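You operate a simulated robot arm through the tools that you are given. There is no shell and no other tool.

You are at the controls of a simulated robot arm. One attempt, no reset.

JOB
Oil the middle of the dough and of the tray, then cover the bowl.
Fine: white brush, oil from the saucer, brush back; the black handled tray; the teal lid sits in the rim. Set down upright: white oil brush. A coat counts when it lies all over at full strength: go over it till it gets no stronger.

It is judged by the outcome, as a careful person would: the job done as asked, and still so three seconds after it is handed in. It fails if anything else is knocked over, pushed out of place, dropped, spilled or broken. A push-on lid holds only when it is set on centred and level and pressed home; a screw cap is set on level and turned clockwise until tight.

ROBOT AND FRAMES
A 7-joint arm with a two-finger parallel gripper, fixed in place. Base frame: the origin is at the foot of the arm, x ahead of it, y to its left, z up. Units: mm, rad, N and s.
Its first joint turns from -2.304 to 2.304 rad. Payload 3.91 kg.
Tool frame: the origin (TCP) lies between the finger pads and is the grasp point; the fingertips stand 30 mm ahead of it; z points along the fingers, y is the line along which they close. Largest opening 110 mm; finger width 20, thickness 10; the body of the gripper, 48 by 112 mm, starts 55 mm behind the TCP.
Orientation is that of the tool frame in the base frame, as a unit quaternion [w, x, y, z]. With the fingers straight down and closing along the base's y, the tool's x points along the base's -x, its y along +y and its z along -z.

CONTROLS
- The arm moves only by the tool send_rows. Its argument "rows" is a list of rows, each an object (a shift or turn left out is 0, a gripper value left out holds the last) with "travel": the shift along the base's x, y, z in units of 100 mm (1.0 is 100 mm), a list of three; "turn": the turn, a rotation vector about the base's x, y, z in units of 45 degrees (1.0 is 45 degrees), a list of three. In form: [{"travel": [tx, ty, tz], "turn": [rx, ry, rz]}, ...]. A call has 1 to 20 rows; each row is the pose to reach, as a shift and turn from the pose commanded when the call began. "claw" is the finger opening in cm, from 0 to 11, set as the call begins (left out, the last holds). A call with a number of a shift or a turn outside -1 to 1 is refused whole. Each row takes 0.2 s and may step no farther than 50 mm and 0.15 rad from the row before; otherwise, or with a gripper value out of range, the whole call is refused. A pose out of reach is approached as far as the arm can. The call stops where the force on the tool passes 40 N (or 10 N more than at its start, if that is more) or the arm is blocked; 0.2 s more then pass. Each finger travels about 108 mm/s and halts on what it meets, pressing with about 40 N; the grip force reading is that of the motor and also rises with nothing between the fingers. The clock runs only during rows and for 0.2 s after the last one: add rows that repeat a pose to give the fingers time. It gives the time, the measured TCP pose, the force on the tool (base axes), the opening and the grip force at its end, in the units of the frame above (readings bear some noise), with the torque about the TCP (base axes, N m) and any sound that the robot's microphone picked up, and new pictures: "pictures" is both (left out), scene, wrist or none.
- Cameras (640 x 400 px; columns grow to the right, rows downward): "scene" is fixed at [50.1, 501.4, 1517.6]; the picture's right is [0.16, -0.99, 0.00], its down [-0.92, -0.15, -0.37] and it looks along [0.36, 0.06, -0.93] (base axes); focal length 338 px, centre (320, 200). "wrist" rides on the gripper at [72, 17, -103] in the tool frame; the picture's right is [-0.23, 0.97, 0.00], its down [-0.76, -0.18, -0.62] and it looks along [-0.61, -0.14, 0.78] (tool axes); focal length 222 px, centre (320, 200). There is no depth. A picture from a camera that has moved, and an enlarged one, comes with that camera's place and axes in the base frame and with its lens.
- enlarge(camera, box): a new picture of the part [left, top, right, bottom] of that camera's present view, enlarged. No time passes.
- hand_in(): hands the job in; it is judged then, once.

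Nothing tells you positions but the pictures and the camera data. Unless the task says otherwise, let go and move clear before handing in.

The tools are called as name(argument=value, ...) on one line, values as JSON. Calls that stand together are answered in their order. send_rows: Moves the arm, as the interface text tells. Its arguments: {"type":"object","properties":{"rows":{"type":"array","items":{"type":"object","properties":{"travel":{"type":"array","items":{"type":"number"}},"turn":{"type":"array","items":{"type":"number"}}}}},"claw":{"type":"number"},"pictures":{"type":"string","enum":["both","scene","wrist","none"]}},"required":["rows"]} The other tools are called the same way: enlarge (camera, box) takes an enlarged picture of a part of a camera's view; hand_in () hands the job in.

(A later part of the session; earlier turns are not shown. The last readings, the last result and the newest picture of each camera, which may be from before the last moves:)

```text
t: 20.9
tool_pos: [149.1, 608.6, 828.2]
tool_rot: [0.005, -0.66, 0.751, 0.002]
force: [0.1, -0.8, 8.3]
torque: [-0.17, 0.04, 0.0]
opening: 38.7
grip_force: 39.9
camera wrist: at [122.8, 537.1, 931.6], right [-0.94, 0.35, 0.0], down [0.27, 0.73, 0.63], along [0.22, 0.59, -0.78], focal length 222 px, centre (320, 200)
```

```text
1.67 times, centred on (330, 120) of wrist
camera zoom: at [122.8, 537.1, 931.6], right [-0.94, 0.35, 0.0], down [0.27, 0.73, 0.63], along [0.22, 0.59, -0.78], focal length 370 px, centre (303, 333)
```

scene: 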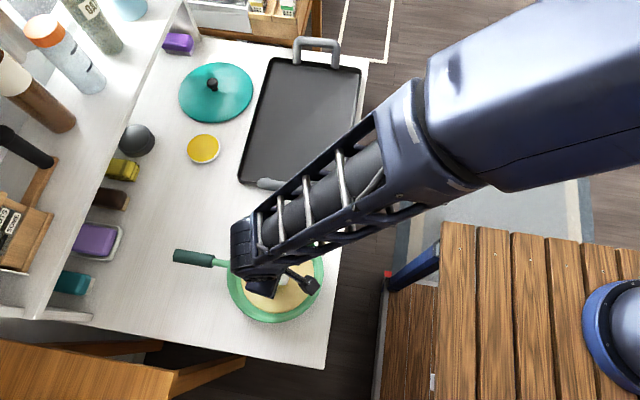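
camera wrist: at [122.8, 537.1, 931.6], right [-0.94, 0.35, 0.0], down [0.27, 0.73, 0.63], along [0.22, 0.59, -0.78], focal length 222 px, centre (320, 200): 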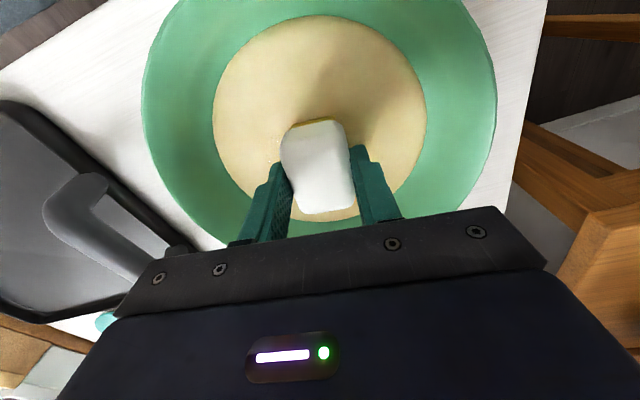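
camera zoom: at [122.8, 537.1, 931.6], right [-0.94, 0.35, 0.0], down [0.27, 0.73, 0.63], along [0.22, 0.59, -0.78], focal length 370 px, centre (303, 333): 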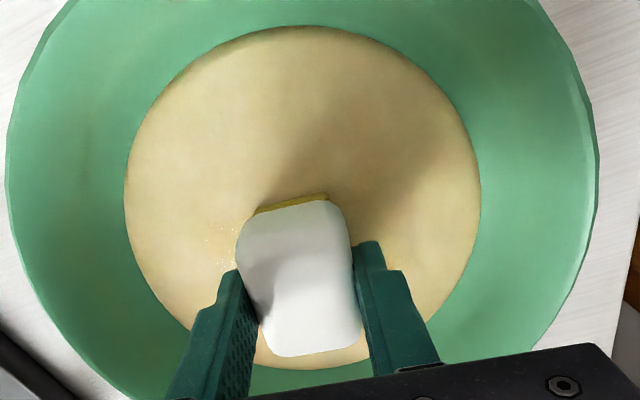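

The brush rests on the dough with about 8 N. I'll stroke slowly in +x first to see how the surface and force behave.

send_rows(rows=[{"travel": [0.08, 0, 0]}, {"travel": [0.16, 0, 0]}, {"travel": [0.24, 0, 0]}, {"travel": [0.32, 0, 0]}], pictures="wrist")

enlarge(camera="wrist", box=[180, 0, 480, 240])

```text
t: 21.9
tool_pos: [180.6, 607.8, 828.1]
tool_rot: [0.005, -0.661, 0.751, 0.003]
force: [-3.6, -0.7, 11.8]
torque: [-0.17, 0.24, -0.04]
opening: 38.7
grip_force: 39.7
camera wrist: at [154.5, 536.8, 931.5], right [-0.94, 0.35, 0.0], down [0.27, 0.73, 0.63], along [0.22, 0.59, -0.78], focal length 222 px, centre (320, 200)
```

wrist: 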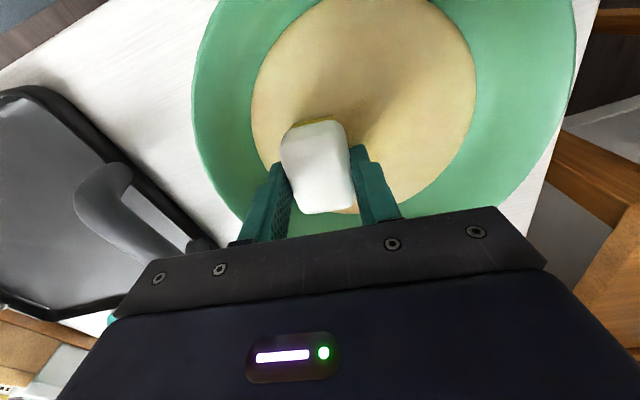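

```text
1.67 times, centred on (330, 120) of wrist
camera zoom: at [154.5, 536.8, 931.5], right [-0.94, 0.35, 0.0], down [0.27, 0.73, 0.63], along [0.22, 0.59, -0.78], focal length 370 px, centre (303, 333)
```

zoom: 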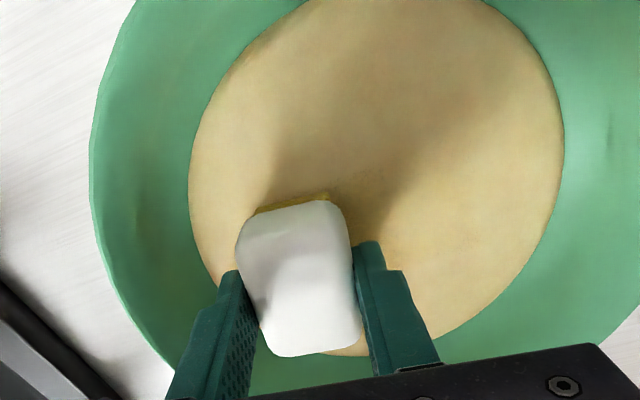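

The dough surface is flat at this height (about 12 N, friction only 3–4 N), so I'll run a full raster of the middle with overlapping lanes.

send_rows(rows=[{"travel": [0, 0.12, 0]}, {"travel": [0, 0.25, 0]}, {"travel": [-0.16, 0.25, 0]}, {"travel": [-0.32, 0.25, 0]}, {"travel": [-0.48, 0.25, 0]}, {"travel": [-0.64, 0.25, 0]}, {"travel": [-0.64, 0.12, 0]}, {"travel": [-0.64, 0, 0]}, {"travel": [-0.48, 0, 0]}, {"travel": [-0.32, 0, 0]}, {"travel": [-0.16, 0, 0]}, {"travel": [0, 0, 0]}, {"travel": [0, -0.12, 0]}, {"travel": [0, -0.25, 0]}, {"travel": [-0.16, -0.25, 0]}, {"travel": [-0.32, -0.25, 0]}, {"travel": [-0.48, -0.25, 0]}, {"travel": [-0.64, -0.25, 0]}], pictures="both")

enlarge(camera="wrist", box=[120, 0, 420, 240])

enlarge(camera="scene", box=[210, 215, 340, 335])

```text
t: 25.8
tool_pos: [117.1, 581.5, 828.7]
tool_rot: [0.004, -0.659, 0.752, 0.002]
force: [5.0, 1.5, 11.2]
torque: [-0.03, -0.17, 0.06]
opening: 39.1
grip_force: 40.0
camera wrist: at [90.8, 510.4, 931.6], right [-0.94, 0.35, 0.0], down [0.27, 0.73, 0.63], along [0.22, 0.59, -0.78], focal length 222 px, centre (320, 200)
```

scene: 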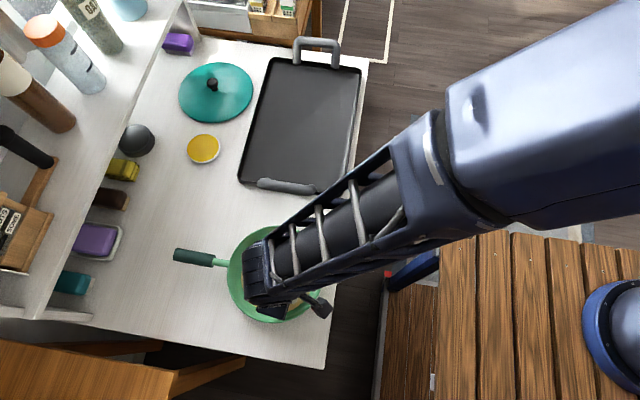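
wrist: 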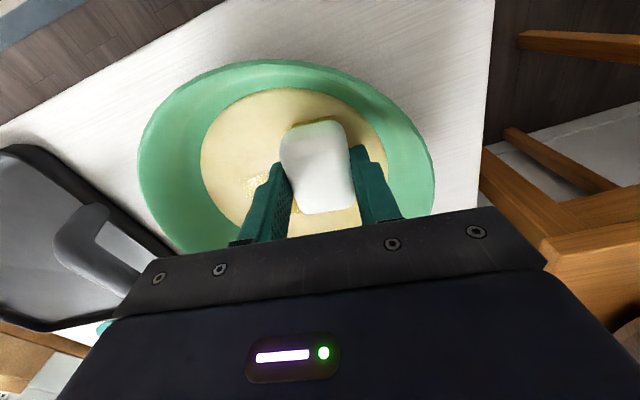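

```text
1.67 times, centred on (270, 120) of wrist
camera zoom: at [90.8, 510.4, 931.6], right [-0.94, 0.35, 0.0], down [0.27, 0.73, 0.63], along [0.22, 0.59, -0.78], focal length 370 px, centre (403, 333)
```

zoom: 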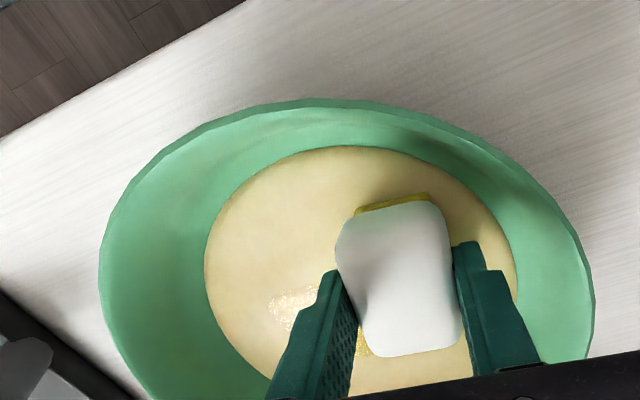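

```text
3.33 times, centred on (275, 275) of scene
camera zoom: at [50.1, 501.4, 1517.6], right [0.16, -0.99, 0.0], down [-0.92, -0.15, -0.37], along [0.36, 0.06, -0.93], focal length 1125 px, centre (470, -50)
```

zoom: 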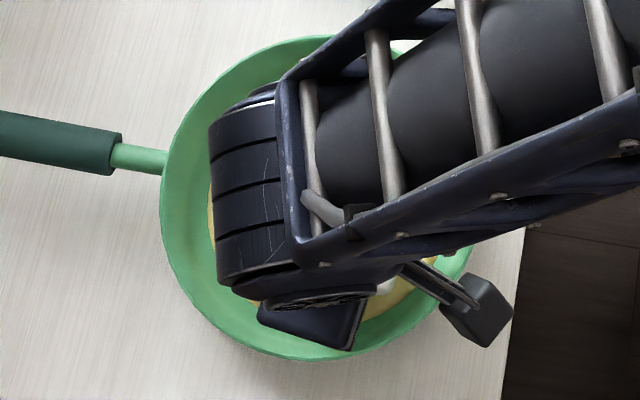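

A shiny coat is starting to show. I'll lift clear and move off to the side to see how it lies.

send_rows(rows=[{"travel": [0, 0, 0.15]}, {"travel": [0, 0, 0.45]}, {"travel": [0, 0, 0.8]}, {"travel": [0.3, 0, 0.9]}, {"travel": [0.7, 0, 1.0]}, {"travel": [1.0, 0, 1.0]}], pictures="none")

send_rows(rows=[{"travel": [0.4, 0.1, 0.1]}, {"travel": [0.7, 0.2, 0.2]}, {"travel": [0.7, 0.2, 0.2]}], pictures="both")

enlarge(camera="wrist", box=[340, 20, 560, 196])

enlarge(camera="scene", box=[210, 215, 340, 335])

```text
t: 27.1
tool_pos: [215.5, 583.0, 929.0]
tool_rot: [0.004, -0.66, 0.751, 0.002]
force: [0.3, -0.6, -0.2]
torque: [0.0, -0.02, -0.01]
opening: 38.8
grip_force: 40.1
```

```text
t: 27.9
tool_pos: [284.9, 600.5, 948.3]
tool_rot: [0.005, -0.66, 0.751, 0.003]
force: [-0.5, 0.6, -0.8]
torque: [-0.01, 0.04, -0.01]
opening: 38.9
grip_force: 40.1
camera wrist: at [258.4, 529.8, 1051.6], right [-0.94, 0.35, 0.0], down [0.27, 0.73, 0.63], along [0.22, 0.59, -0.78], focal length 222 px, centre (320, 200)
```

scene: 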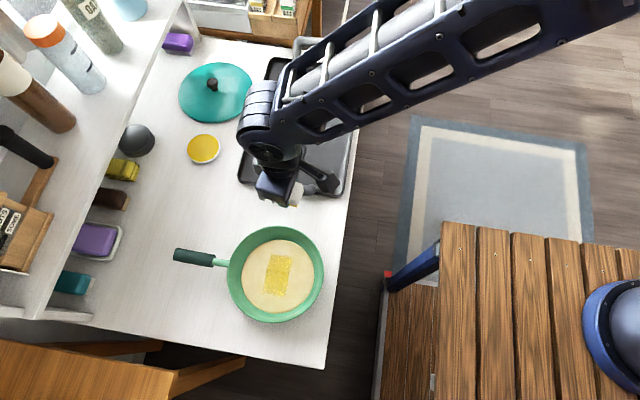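
wrist: 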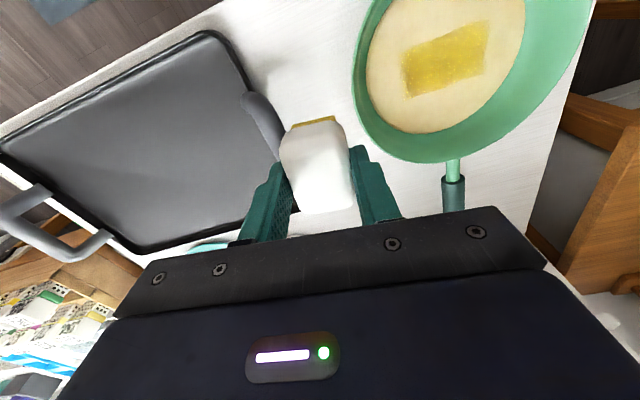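

```text
2.27 times, centred on (450, 108) of wrist
camera zoom: at [258.4, 529.8, 1051.6], right [-0.94, 0.35, 0.0], down [0.27, 0.73, 0.63], along [0.22, 0.59, -0.78], focal length 505 px, centre (24, 409)
```

zoom: 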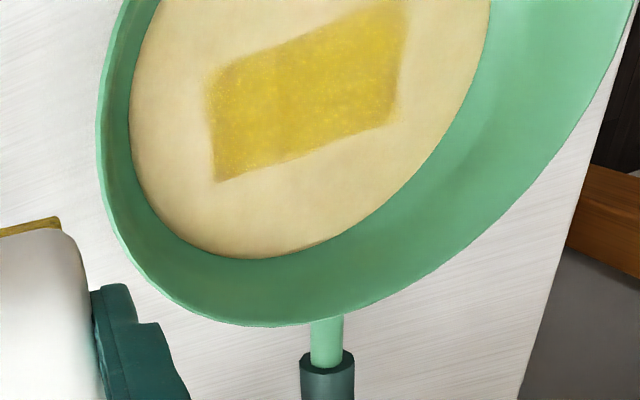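

```text
3.33 times, centred on (275, 275) of scene
camera zoom: at [50.1, 501.4, 1517.6], right [0.16, -0.99, 0.0], down [-0.92, -0.15, -0.37], along [0.36, 0.06, -0.93], focal length 1125 px, centre (470, -50)
```

zoom: 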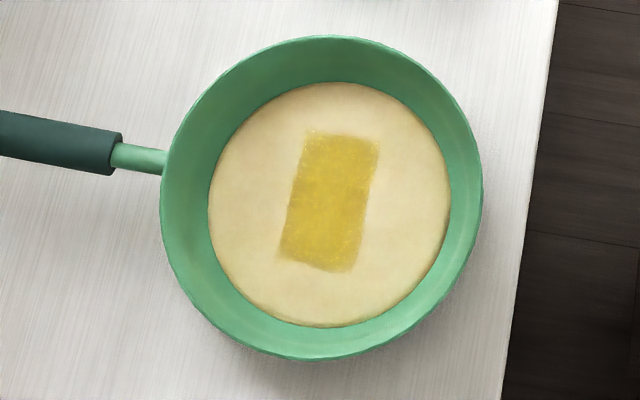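

The coat lies in a rectangular middle patch about x 110–193, y 585–634, still a bit speckled. I'll return and go over it more, covering its edges properly.

send_rows(rows=[{"travel": [-0.4, 0.02, 0]}, {"travel": [-0.8, 0.05, 0]}, {"travel": [-1.0, 0.05, -0.2]}], pictures="none")

send_rows(rows=[{"travel": [-0.38, 0, -0.2]}, {"travel": [-0.38, 0, -0.6]}, {"travel": [-0.38, 0, -0.85]}, {"travel": [-0.38, 0, -0.93]}, {"travel": [-0.38, 0, -0.96]}, {"travel": [-0.38, 0, -0.98]}, {"travel": [-0.38, 0, -0.99]}, {"travel": [-0.38, 0, -1.0]}], pictures="none")

```text
t: 28.8
tool_pos: [186.6, 606.8, 929.6]
tool_rot: [0.004, -0.66, 0.751, 0.002]
force: [-0.1, -0.4, -0.1]
torque: [0.02, 0.03, -0.02]
opening: 39.0
grip_force: 40.0
```

```text
t: 30.6
tool_pos: [149.6, 606.9, 828.8]
tool_rot: [0.005, -0.66, 0.751, 0.003]
force: [3.0, -2.9, 10.7]
torque: [-0.32, -0.05, 0.05]
opening: 38.7
grip_force: 39.5
```

Contact is back at about 11 N. I'll run several passes over the whole patch with margins.

send_rows(rows=[{"travel": [0.23, 0.02, 0]}, {"travel": [0.46, 0.02, 0]}, {"travel": [0.46, 0.15, 0]}, {"travel": [0.23, 0.15, 0]}, {"travel": [0, 0.15, 0]}, {"travel": [-0.22, 0.15, 0]}, {"travel": [-0.44, 0.15, 0]}, {"travel": [-0.44, -0.1, 0]}, {"travel": [-0.22, -0.1, 0]}, {"travel": [0, -0.1, 0]}, {"travel": [0.23, -0.1, 0]}, {"travel": [0.46, -0.1, 0]}, {"travel": [0.46, 0.02, 0]}, {"travel": [0.23, 0.02, 0]}, {"travel": [0, 0.02, 0]}, {"travel": [-0.22, 0.02, 0]}, {"travel": [-0.44, 0.02, 0]}, {"travel": [-0.22, 0.02, 0]}, {"travel": [0, 0.02, 0]}], pictures="none")

send_rows(rows=[{"travel": [0, 0, 0.15]}, {"travel": [0, 0, 0.45]}, {"travel": [0, 0, 0.8]}, {"travel": [0.3, 0.05, 0.9]}, {"travel": [0.7, 0.1, 1.0]}, {"travel": [1.0, 0.2, 1.0]}], pictures="none")

send_rows(rows=[{"travel": [0.35, 0.1, 0.1]}, {"travel": [0.35, 0.1, 0.1]}], pictures="both")

enlarge(camera="wrist", box=[340, 20, 560, 196])

enlarge(camera="scene", box=[210, 215, 340, 335])

```text
t: 34.5
tool_pos: [147.8, 609.5, 829.0]
tool_rot: [0.005, -0.66, 0.751, 0.003]
force: [-2.8, 0.1, 12.9]
torque: [-0.17, 0.18, -0.01]
opening: 38.8
grip_force: 40.3
```

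```text
t: 36.0
tool_pos: [249.7, 628.2, 928.8]
tool_rot: [0.004, -0.66, 0.751, 0.002]
force: [-1.1, 0.3, -0.3]
torque: [-0.05, -0.06, -0.03]
opening: 38.6
grip_force: 39.7
```

```text
t: 36.5
tool_pos: [285.3, 640.1, 940.0]
tool_rot: [0.004, -0.66, 0.751, 0.003]
force: [-0.5, 0.1, -0.4]
torque: [-0.04, 0.01, 0.01]
opening: 38.8
grip_force: 39.7
camera wrist: at [257.9, 568.6, 1042.1], right [-0.94, 0.35, 0.0], down [0.27, 0.73, 0.63], along [0.22, 0.59, -0.78], focal length 222 px, centre (320, 200)
```

scene: 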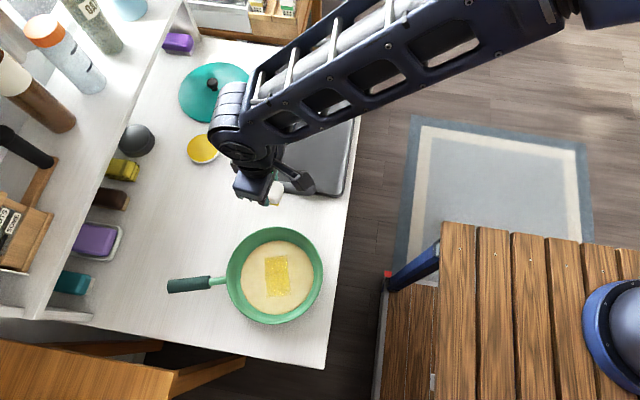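
wrist: 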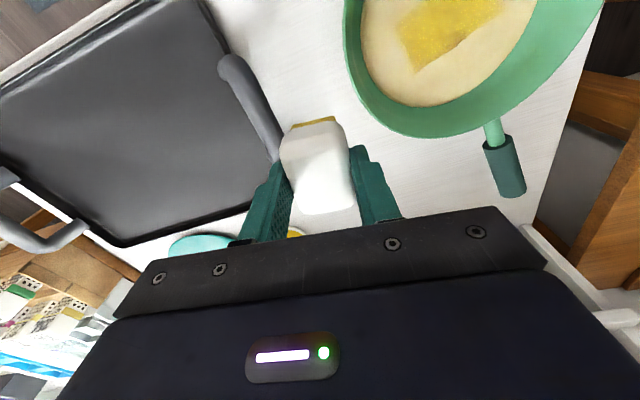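

```text
2.27 times, centred on (450, 108) of wrist
camera zoom: at [257.9, 568.6, 1042.1], right [-0.94, 0.35, 0.0], down [0.27, 0.73, 0.63], along [0.22, 0.59, -0.78], focal length 505 px, centre (24, 409)
```

zoom: 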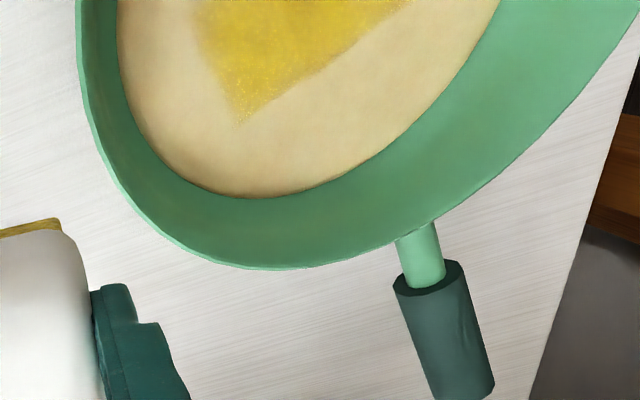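

```text
3.33 times, centred on (275, 275) of scene
camera zoom: at [50.1, 501.4, 1517.6], right [0.16, -0.99, 0.0], down [-0.92, -0.15, -0.37], along [0.36, 0.06, -0.93], focal length 1125 px, centre (470, -50)
```

zoom: 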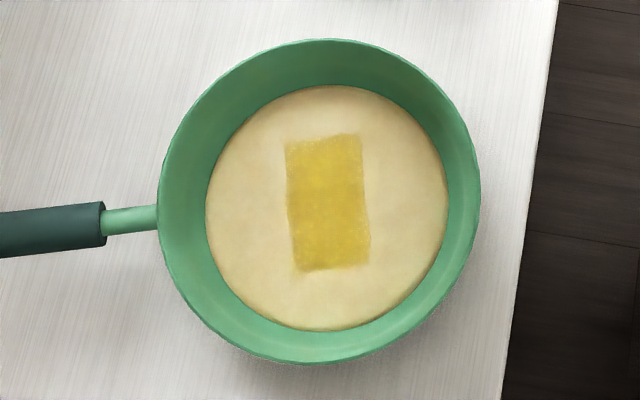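

The coat is stronger, but I notice the pan has turned about 15° (handle swung toward −x), probably a finger touching the wall at the far ends. I'll use smaller, gentler strokes from now on and turn the handle back later. Let me look at the coat closely.

enlarge(camera="scene", box=[252, 246, 304, 306])

```text
6.67 times, centred on (278, 276) of scene
camera zoom: at [50.1, 501.4, 1517.6], right [0.16, -0.99, 0.0], down [-0.92, -0.15, -0.37], along [0.36, 0.06, -0.93], focal length 2250 px, centre (600, -307)
```

zoom: 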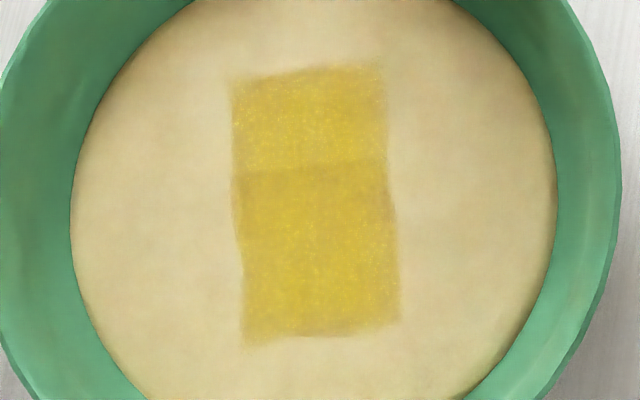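

The upper (+x) end looks weaker. I'll turn the brush to line up with the rotated patch and go over it again with short, gentle strokes that keep the fingers well away from the wall.

send_rows(rows=[{"travel": [-0.3, -0.09, 0], "turn": [0, 0, 0.13]}, {"travel": [-0.6, -0.18, 0], "turn": [0, 0, 0.26]}, {"travel": [-0.9, -0.27, -0.1], "turn": [0, 0, 0.39]}, {"travel": [-1.0, -0.29, -0.3], "turn": [0, 0, 0.49]}], pictures="none")

send_rows(rows=[{"travel": [-0.366, 0, -0.2]}, {"travel": [-0.366, 0, -0.5]}, {"travel": [-0.366, 0, -0.68]}, {"travel": [-0.366, 0, -0.74]}, {"travel": [-0.366, 0, -0.77]}, {"travel": [-0.366, 0, -0.785]}, {"travel": [-0.366, 0, -0.795]}], pictures="wrist")

enlarge(camera="wrist", box=[180, 0, 480, 240])

```text
t: 37.5
tool_pos: [185.0, 609.8, 908.1]
tool_rot: [-0.005, 0.792, -0.611, -0.004]
force: [0.3, -0.4, 0.0]
torque: [0.0, 0.0, -0.02]
opening: 38.8
grip_force: 41.1
```

```text
t: 39.1
tool_pos: [147.4, 610.7, 829.5]
tool_rot: [-0.004, 0.791, -0.612, -0.003]
force: [0.2, -3.1, 11.0]
torque: [-0.33, 0.04, 0.01]
opening: 38.9
grip_force: 39.9
camera wrist: at [149.8, 535.3, 931.7], right [-1.0, -0.03, 0.0], down [-0.02, 0.78, 0.63], along [-0.02, 0.63, -0.78], focal length 222 px, centre (320, 200)
```

wrist: 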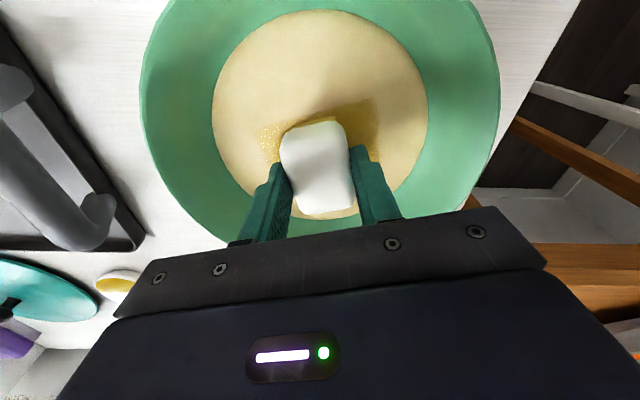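

```text
1.67 times, centred on (330, 120) of wrist
camera zoom: at [149.8, 535.3, 931.7], right [-1.0, -0.03, 0.0], down [-0.02, 0.78, 0.63], along [-0.02, 0.63, -0.78], focal length 370 px, centre (303, 333)
```

zoom: 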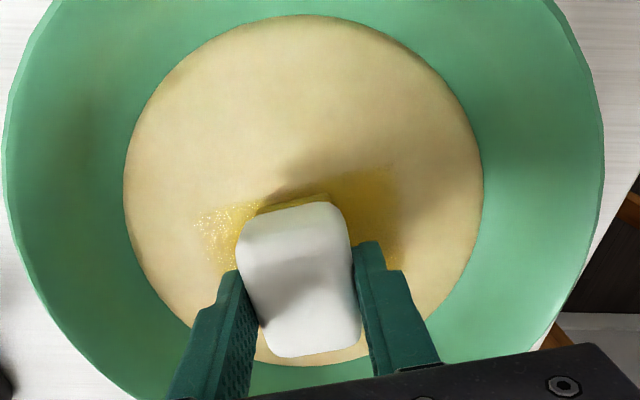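

The brush lines up with the patch and touches at about 11 N. I'll run gentle passes along it.

send_rows(rows=[{"travel": [0.106, 0.028, 0]}, {"travel": [0.213, 0.055, 0]}, {"travel": [0.319, 0.083, 0]}, {"travel": [0.301, 0.151, 0]}, {"travel": [0.156, 0.113, 0]}, {"travel": [-0.018, 0.068, 0]}, {"travel": [-0.192, 0.023, 0]}, {"travel": [-0.337, -0.015, 0]}, {"travel": [-0.319, -0.083, 0]}, {"travel": [-0.301, -0.151, 0]}, {"travel": [-0.156, -0.113, 0]}, {"travel": [0.018, -0.068, 0]}, {"travel": [0.192, -0.023, 0]}, {"travel": [0.337, 0.015, 0]}, {"travel": [0.319, 0.083, 0]}, {"travel": [0.174, 0.045, 0]}, {"travel": [0, 0, 0]}, {"travel": [-0.174, -0.045, 0]}, {"travel": [-0.319, -0.083, 0]}, {"travel": [-0.174, -0.045, 0]}], pictures="wrist")

```text
t: 43.4
tool_pos: [129.5, 605.6, 828.7]
tool_rot: [-0.004, 0.791, -0.611, -0.004]
force: [-0.3, -1.0, 1.6]
torque: [-0.06, 0.0, 0.01]
opening: 39.2
grip_force: 40.6
camera wrist: at [131.4, 530.5, 931.8], right [-1.0, -0.03, 0.0], down [-0.02, 0.78, 0.63], along [-0.02, 0.63, -0.78], focal length 222 px, centre (320, 200)
```

wrist: 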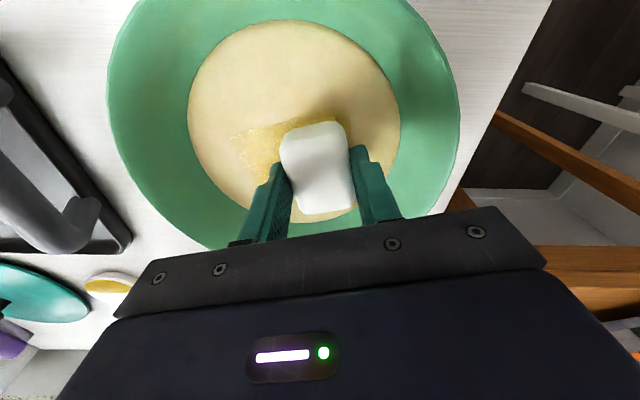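

Contact became light at this end. I'll lift and view the patch from the scene camera.

send_rows(rows=[{"travel": [0, 0, 0.15]}, {"travel": [0, 0, 0.5]}, {"travel": [0.1, 0, 0.9]}, {"travel": [0.45, 0.1, 1.0]}, {"travel": [0.9, 0.2, 1.0]}], pictures="none")

send_rows(rows=[{"travel": [0.45, 0.1, 0.1]}, {"travel": [0.7, 0.2, 0.1]}, {"travel": [0.7, 0.2, 0.1]}], pictures="scene")

enlarge(camera="scene", box=[252, 246, 304, 306])

enlarge(camera="scene", box=[160, 200, 340, 335])

```text
t: 44.5
tool_pos: [217.8, 626.7, 928.6]
tool_rot: [-0.004, 0.792, -0.611, -0.003]
force: [-0.5, -0.3, 0.2]
torque: [0.01, -0.03, 0.0]
opening: 39.0
grip_force: 39.6
```

```text
t: 45.4
tool_pos: [289.9, 647.2, 938.0]
tool_rot: [-0.004, 0.791, -0.612, -0.004]
force: [-0.3, 0.0, -1.0]
torque: [0.01, -0.04, 0.01]
opening: 38.7
grip_force: 40.0
```

scene: 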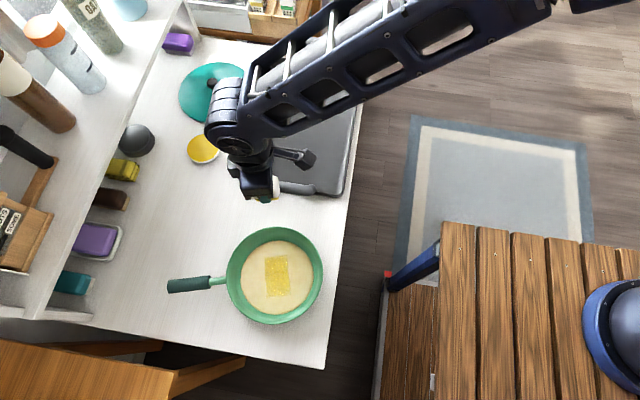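

```text
6.67 times, centred on (278, 276) of scene
camera zoom: at [50.1, 501.4, 1517.6], right [0.16, -0.99, 0.0], down [-0.92, -0.15, -0.37], along [0.36, 0.06, -0.93], focal length 2250 px, centre (600, -307)
```

zoom: 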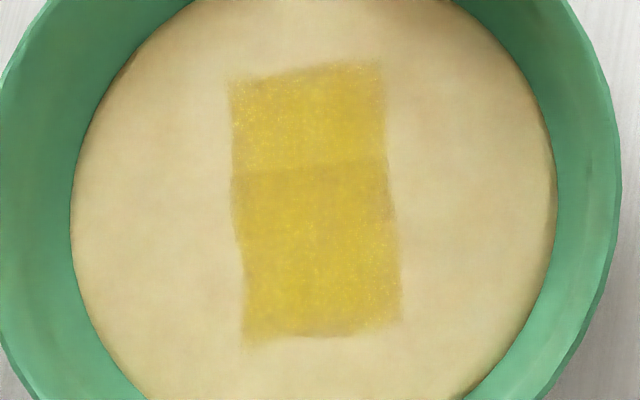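

```text
2.96 times, centred on (250, 268) of scene
camera zoom: at [50.1, 501.4, 1517.6], right [0.16, -0.99, 0.0], down [-0.92, -0.15, -0.37], along [0.36, 0.06, -0.93], focal length 1000 px, centre (527, 0)
```

zoom: 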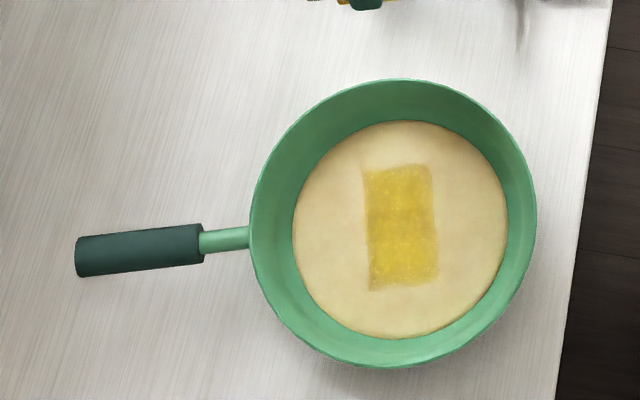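

The pan stayed put this time and the patch shape is unchanged, so it's the fixed middle zone. I'll re-load the brush with oil and go over it again to see whether it gets any stronger.

send_rows(rows=[{"travel": [0.24, 0.37, 0]}, {"travel": [0.48, 0.74, 0]}, {"travel": [0.65, 1.0, 0]}], pictures="none")

send_rows(rows=[{"travel": [0.24, 0.37, 0]}, {"travel": [0.48, 0.74, 0]}, {"travel": [0.65, 1.0, -0.2]}], pictures="none")

send_rows(rows=[{"travel": [0.18, 0.21, -0.2]}, {"travel": [0.18, 0.21, -0.6]}, {"travel": [0.18, 0.21, -0.8]}, {"travel": [0.18, 0.21, -0.8]}], pictures="both")

enlarge(camera="scene", box=[252, 246, 304, 306])

enlarge(camera="wrist", box=[220, 80, 420, 230])

```text
t: 46.1
tool_pos: [355.9, 747.3, 940.3]
tool_rot: [-0.004, 0.791, -0.611, -0.003]
force: [-0.8, -0.2, 0.8]
torque: [0.02, -0.01, 0.0]
opening: 38.9
grip_force: 39.8
```

```text
t: 47.0
tool_pos: [421.3, 847.3, 920.1]
tool_rot: [-0.004, 0.792, -0.611, -0.004]
force: [-0.2, -0.1, 0.3]
torque: [-0.01, 0.0, 0.0]
opening: 39.0
grip_force: 40.0
```

```text
t: 48.0
tool_pos: [439.2, 869.2, 840.0]
tool_rot: [-0.004, 0.791, -0.612, -0.004]
force: [-0.2, -0.4, -0.6]
torque: [-0.01, 0.0, -0.01]
opening: 38.5
grip_force: 39.5
camera wrist: at [440.5, 793.2, 942.9], right [-1.0, -0.03, 0.0], down [-0.02, 0.78, 0.63], along [-0.02, 0.63, -0.78], focal length 222 px, centre (320, 200)
```

scene: 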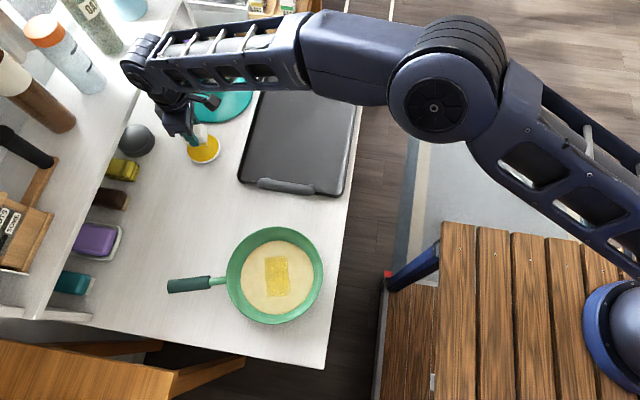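
wrist: 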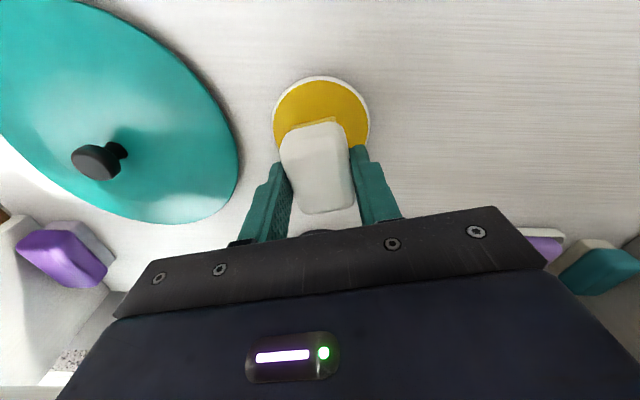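

```text
6.67 times, centred on (278, 276) of scene
camera zoom: at [50.1, 501.4, 1517.6], right [0.16, -0.99, 0.0], down [-0.92, -0.15, -0.37], along [0.36, 0.06, -0.93], focal length 2250 px, centre (600, -307)
```

zoom: 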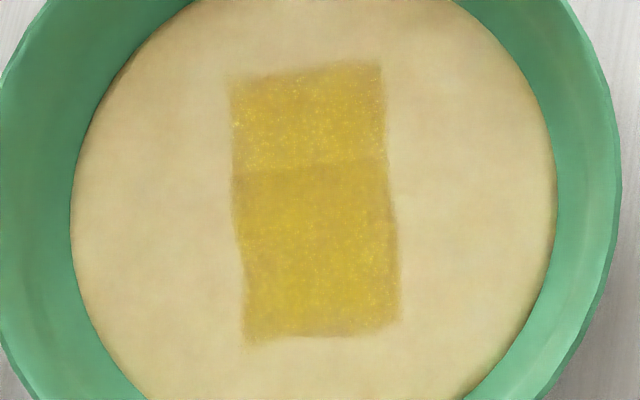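

```text
2.67 times, centred on (320, 155) of wrist
camera zoom: at [440.5, 793.2, 942.9], right [-1.0, -0.03, 0.0], down [-0.02, 0.78, 0.63], along [-0.02, 0.63, -0.78], focal length 592 px, centre (320, 320)
```

zoom: 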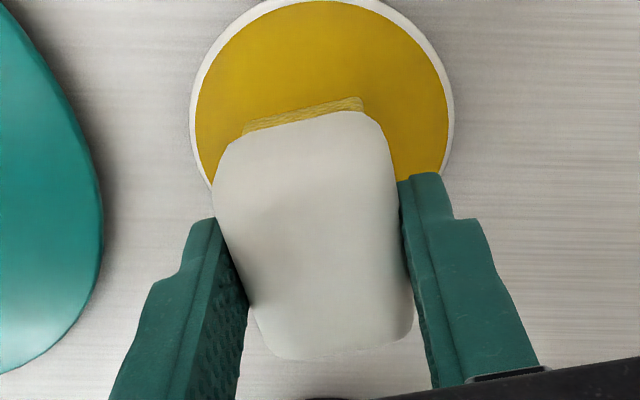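

The lower two thirds look even, while the +x third is still speckled. I'll dip again now.

send_rows(rows=[{"travel": [0, 0, -0.2]}, {"travel": [0, 0, -0.26]}, {"travel": [0, 0, -0.29]}, {"travel": [0, 0, -0.305]}, {"travel": [0, 0, -0.315]}, {"travel": [0, 0, -0.32]}, {"travel": [0, 0, -0.32]}], pictures="none")

send_rows(rows=[{"travel": [0, 0, 0.0]}, {"travel": [0, 0, 0.1]}, {"travel": [0, 0, 0.3]}, {"travel": [0, 0, 0.6]}], pictures="both")

enlarge(camera="wrist", box=[220, 60, 420, 210])

```text
t: 49.5
tool_pos: [438.6, 868.2, 808.6]
tool_rot: [-0.005, 0.791, -0.612, -0.003]
force: [2.9, 4.7, 19.5]
torque: [-0.02, -0.1, -0.01]
opening: 38.9
grip_force: 39.7
```

```text
t: 50.5
tool_pos: [438.0, 866.7, 866.7]
tool_rot: [-0.003, 0.792, -0.611, -0.003]
force: [0.0, -0.5, -1.3]
torque: [-0.03, 0.01, 0.0]
opening: 38.8
grip_force: 40.2
camera wrist: at [440.1, 791.8, 969.7], right [-1.0, -0.03, 0.0], down [-0.02, 0.78, 0.63], along [-0.02, 0.63, -0.78], focal length 222 px, centre (320, 200)
```

scene: 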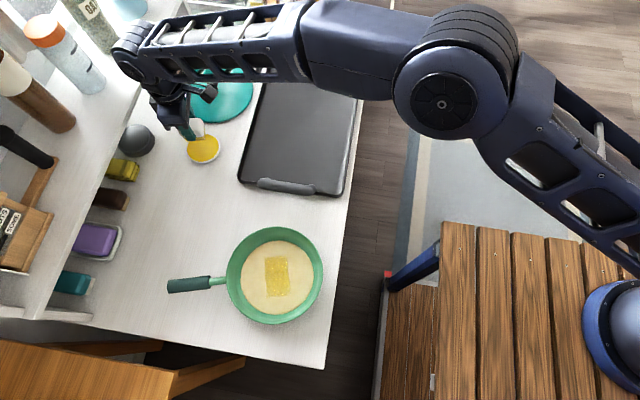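
wrist: 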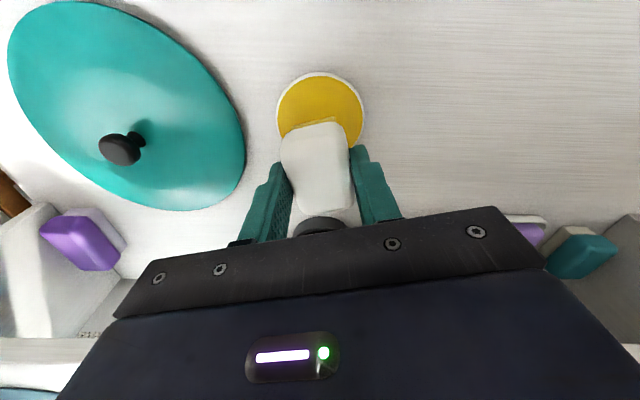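

```text
2.67 times, centred on (320, 135) of wrist
camera zoom: at [440.1, 791.8, 969.7], right [-1.0, -0.03, 0.0], down [-0.02, 0.78, 0.63], along [-0.02, 0.63, -0.78], focal length 592 px, centre (320, 373)
```

zoom: 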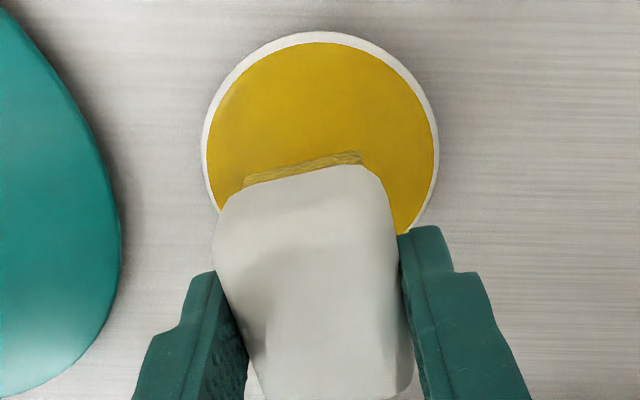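

The brush is loaded again. I'll return to the dough at the same contact pose.

send_rows(rows=[{"travel": [-0.2, -0.17, 0.35]}, {"travel": [-0.5, -0.44, 0.6]}, {"travel": [-0.75, -0.66, 0.6]}, {"travel": [-0.96, -0.85, 0.6]}], pictures="none")

send_rows(rows=[{"travel": [-0.33, -0.29, 0]}, {"travel": [-0.66, -0.58, 0]}, {"travel": [-0.97, -0.86, 0]}], pictures="none")

send_rows(rows=[{"travel": [-0.33, -0.29, 0]}, {"travel": [-0.66, -0.58, 0]}, {"travel": [-0.976, -0.855, 0]}, {"travel": [-0.976, -0.855, -0.3]}, {"travel": [-0.976, -0.855, -0.6]}, {"travel": [-0.976, -0.855, -0.8]}, {"travel": [-0.976, -0.855, -0.9]}, {"travel": [-0.976, -0.855, -0.94]}, {"travel": [-0.976, -0.855, -0.96]}, {"travel": [-0.976, -0.855, -0.97]}, {"travel": [-0.976, -0.855, -0.98]}], pictures="none")

```text
t: 51.5
tool_pos: [343.5, 782.0, 926.8]
tool_rot: [-0.002, 0.791, -0.612, -0.003]
force: [0.7, -0.8, -0.9]
torque: [0.0, 0.03, -0.01]
opening: 38.7
grip_force: 40.0
```

```text
t: 52.4
tool_pos: [246.8, 695.1, 928.5]
tool_rot: [-0.003, 0.791, -0.612, -0.003]
force: [0.2, 0.4, -0.4]
torque: [0.04, 0.03, -0.04]
opening: 38.7
grip_force: 40.3
```

```text
t: 54.8
tool_pos: [147.7, 610.4, 829.7]
tool_rot: [-0.004, 0.791, -0.612, -0.003]
force: [0.6, 1.0, -0.1]
torque: [0.03, 0.0, 0.02]
opening: 38.5
grip_force: 40.0
```

Not quite touching yet. I'll lower a hair more until there's a light force.

send_rows(rows=[{"travel": [0, 0, -0.005]}, {"travel": [0, 0, -0.01]}, {"travel": [0, 0, -0.01]}], pictures="none")

```text
t: 55.5
tool_pos: [147.4, 611.4, 829.4]
tool_rot: [-0.005, 0.791, -0.612, -0.003]
force: [5.9, -1.3, 17.7]
torque: [-0.26, -0.21, 0.01]
opening: 38.9
grip_force: 40.3
```

Contact at about 18 N; I'll ease by a fraction and run the passes, with extra ones at the +x end.

send_rows(rows=[{"travel": [0.106, 0.028, 0.003]}, {"travel": [0.213, 0.055, 0.003]}, {"travel": [0.319, 0.083, 0.003]}, {"travel": [0.213, 0.055, 0.003]}, {"travel": [0.106, 0.028, 0.003]}, {"travel": [0.213, 0.055, 0.003]}, {"travel": [0.319, 0.083, 0.003]}, {"travel": [0.301, 0.151, 0.003]}, {"travel": [0.156, 0.113, 0.003]}, {"travel": [-0.018, 0.068, 0.003]}, {"travel": [-0.192, 0.023, 0.003]}, {"travel": [-0.337, -0.015, 0.003]}, {"travel": [-0.319, -0.083, 0.003]}, {"travel": [-0.301, -0.151, 0.003]}, {"travel": [-0.156, -0.113, 0.003]}, {"travel": [0.018, -0.068, 0.003]}, {"travel": [0.192, -0.023, 0.003]}, {"travel": [0.337, 0.015, 0.003]}, {"travel": [0.319, 0.083, 0.003]}, {"travel": [0.174, 0.045, 0.003]}], pictures="none")

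send_rows(rows=[{"travel": [-0.174, -0.045, 0]}, {"travel": [-0.348, -0.09, -0.003]}, {"travel": [-0.493, -0.128, -0.003]}, {"travel": [-0.348, -0.09, -0.003]}, {"travel": [-0.174, -0.045, 0]}, {"travel": [0, 0, 0]}, {"travel": [0.145, 0.038, 0]}, {"travel": [0, 0, 0]}, {"travel": [-0.174, -0.045, 0]}], pictures="none")

send_rows(rows=[{"travel": [0, 0, 0.15]}, {"travel": [0, 0, 0.5]}, {"travel": [0.1, 0, 0.9]}, {"travel": [0.5, 0, 1.0]}, {"travel": [0.9, 0, 1.0]}], pictures="none")

send_rows(rows=[{"travel": [0.4, 0, 0.1]}, {"travel": [0.8, 0, 0.1]}, {"travel": [0.8, 0, 0.1]}], pictures="scene")

enlarge(camera="scene", box=[252, 246, 304, 306])

enlarge(camera="scene", box=[160, 200, 340, 335])

```text
t: 59.8
tool_pos: [164.2, 616.6, 828.2]
tool_rot: [-0.004, 0.791, -0.611, -0.004]
force: [3.4, 1.6, 12.5]
torque: [-0.03, -0.1, 0.04]
opening: 38.7
grip_force: 40.4
```

```text
t: 61.3
tool_pos: [174.7, 617.9, 829.0]
tool_rot: [-0.005, 0.791, -0.612, -0.004]
force: [1.9, -0.6, 11.4]
torque: [-0.18, -0.11, -0.01]
opening: 39.0
grip_force: 39.9
stopped in row 7: the force on the tool passed its limit at 41 N (the readings are from after the stop); the commanded pose is now the measured one
```

```text
t: 62.5
tool_pos: [264.8, 616.6, 928.2]
tool_rot: [-0.003, 0.792, -0.611, -0.003]
force: [-0.8, 0.4, -0.9]
torque: [0.0, -0.02, 0.06]
opening: 38.8
grip_force: 40.2
```

```text
t: 63.3
tool_pos: [345.5, 617.1, 937.4]
tool_rot: [-0.004, 0.792, -0.611, -0.004]
force: [0.4, 0.1, -0.4]
torque: [0.0, 0.0, 0.01]
opening: 38.8
grip_force: 39.9
```

scene: 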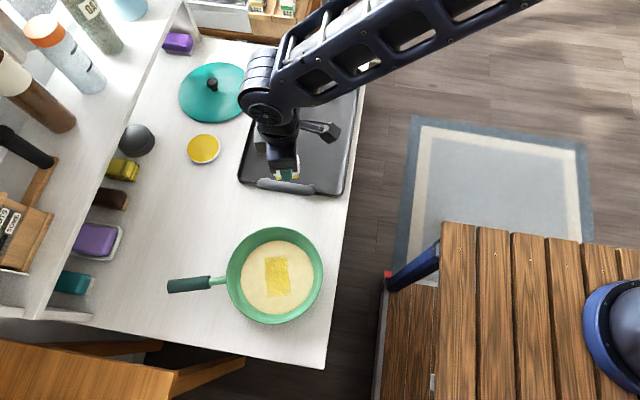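

```text
6.67 times, centred on (278, 276) of scene
camera zoom: at [50.1, 501.4, 1517.6], right [0.16, -0.99, 0.0], down [-0.92, -0.15, -0.37], along [0.36, 0.06, -0.93], focal length 2250 px, centre (600, -307)
```

zoom: 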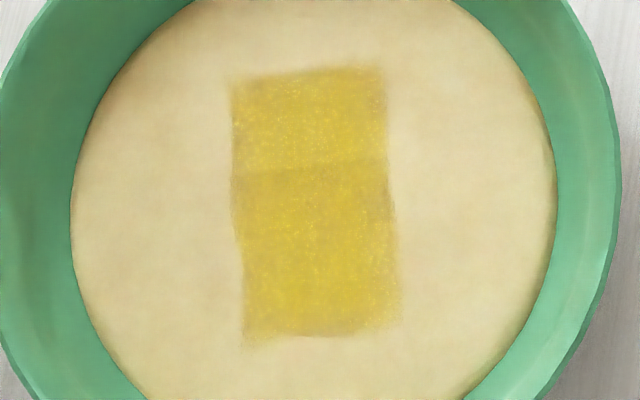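

```text
2.96 times, centred on (250, 268) of scene
camera zoom: at [50.1, 501.4, 1517.6], right [0.16, -0.99, 0.0], down [-0.92, -0.15, -0.37], along [0.36, 0.06, -0.93], focal length 1000 px, centre (527, 0)
```

zoom: 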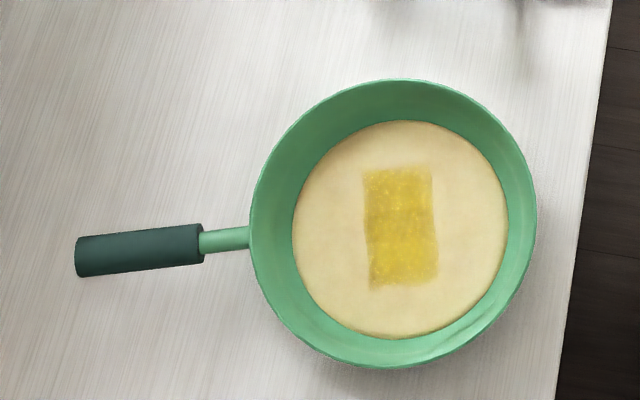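

Comparing with before the re-dip, the patch no longer changes. I'll take one very close view to check that it's even all over.

enlarge(camera="scene", box=[264, 252, 292, 300])

enlarge(camera="scene", box=[266, 253, 290, 268])

enlarge(camera="scene", box=[266, 283, 292, 299])

```text
8.33 times, centred on (278, 276) of scene
camera zoom: at [50.1, 501.4, 1517.6], right [0.16, -0.99, 0.0], down [-0.92, -0.15, -0.37], along [0.36, 0.06, -0.93], focal length 2813 px, centre (670, -433)
```

zoom: 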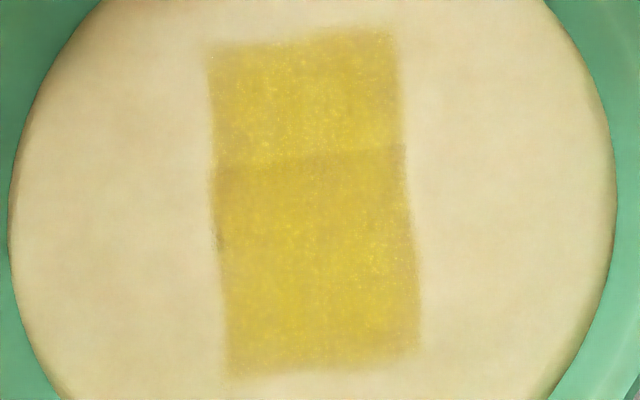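

```text
16.00 times, centred on (278, 260) of scene
camera zoom: at [50.1, 501.4, 1517.6], right [0.16, -0.99, 0.0], down [-0.92, -0.15, -0.37], along [0.36, 0.06, -0.93], focal length 5400 px, centre (992, -768)
```

zoom: 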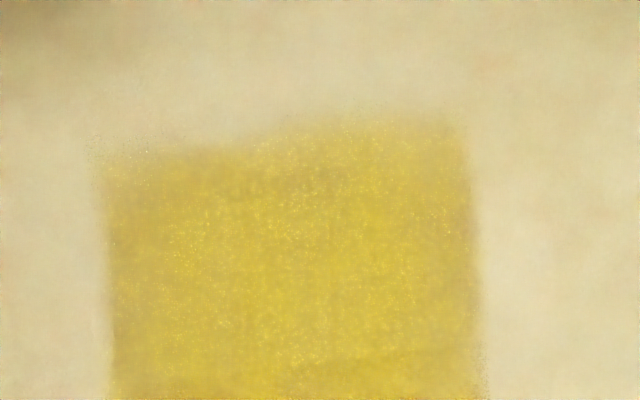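

```text
16.00 times, centred on (279, 291) of scene
camera zoom: at [50.1, 501.4, 1517.6], right [0.16, -0.99, 0.0], down [-0.92, -0.15, -0.37], along [0.36, 0.06, -0.93], focal length 5400 px, centre (976, -1256)
```

zoom: 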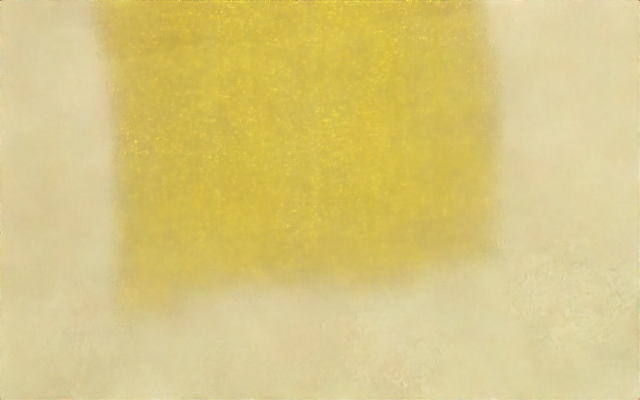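

The dough coat looks even edge to edge and no stronger than before, so the dough is done. Next I'll re-load the brush at the saucer for the tray, whose centre I place at about (560, 628).

send_rows(rows=[{"travel": [0.12, 0.45, 0]}, {"travel": [0.24, 0.9, 0]}, {"travel": [0.27, 1.0, 0]}], pictures="none")

send_rows(rows=[{"travel": [0.15, 0.45, 0]}, {"travel": [0.3, 0.9, 0]}, {"travel": [0.35, 1.0, -0.2]}], pictures="none")

send_rows(rows=[{"travel": [0.3, 0.3, 0]}, {"travel": [0.31, 0.51, -0.2]}, {"travel": [0.31, 0.51, -0.6]}, {"travel": [0.31, 0.51, -0.75]}, {"travel": [0.31, 0.51, -0.75]}], pictures="wrist")

```text
t: 64.1
tool_pos: [371.4, 717.4, 937.0]
tool_rot: [-0.004, 0.792, -0.61, -0.003]
force: [-0.1, -0.5, -0.5]
torque: [-0.02, -0.01, -0.01]
opening: 38.8
grip_force: 39.9
```

```text
t: 64.9
tool_pos: [406.2, 820.3, 919.4]
tool_rot: [-0.005, 0.791, -0.612, -0.004]
force: [0.5, -0.1, 0.7]
torque: [0.05, 0.01, 0.02]
opening: 38.7
grip_force: 39.8
```

```text
t: 66.1
tool_pos: [435.8, 869.0, 844.7]
tool_rot: [-0.004, 0.792, -0.611, -0.005]
force: [-0.2, 0.2, -1.2]
torque: [0.0, -0.01, 0.0]
opening: 38.6
grip_force: 39.8
camera wrist: at [438.9, 793.1, 946.5], right [-1.0, -0.03, 0.0], down [-0.02, 0.77, 0.63], along [-0.02, 0.63, -0.77], focal length 222 px, centre (320, 200)
```

wrist: 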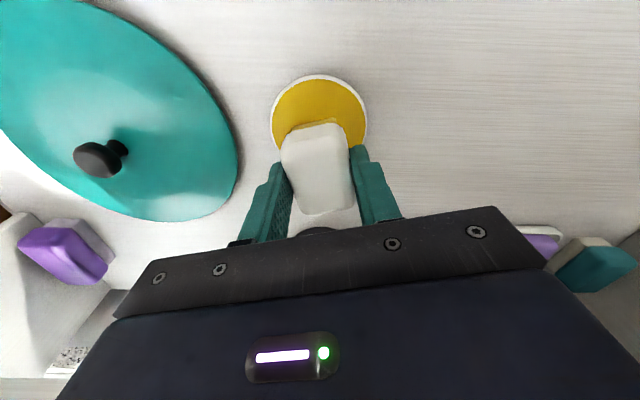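

Over the saucer again. I'll dip gently.

send_rows(rows=[{"travel": [0, 0, -0.2]}, {"travel": [0, 0, -0.29]}, {"travel": [0, 0, -0.325]}, {"travel": [0, 0, -0.34]}, {"travel": [0, 0, -0.35]}, {"travel": [0, 0, -0.36]}, {"travel": [0, 0, -0.36]}], pictures="none")

```text
t: 67.7
tool_pos: [436.4, 869.2, 809.6]
tool_rot: [-0.005, 0.791, -0.611, -0.004]
force: [2.5, 0.6, 17.1]
torque: [-0.23, -0.13, -0.01]
opening: 38.5
grip_force: 40.0
```

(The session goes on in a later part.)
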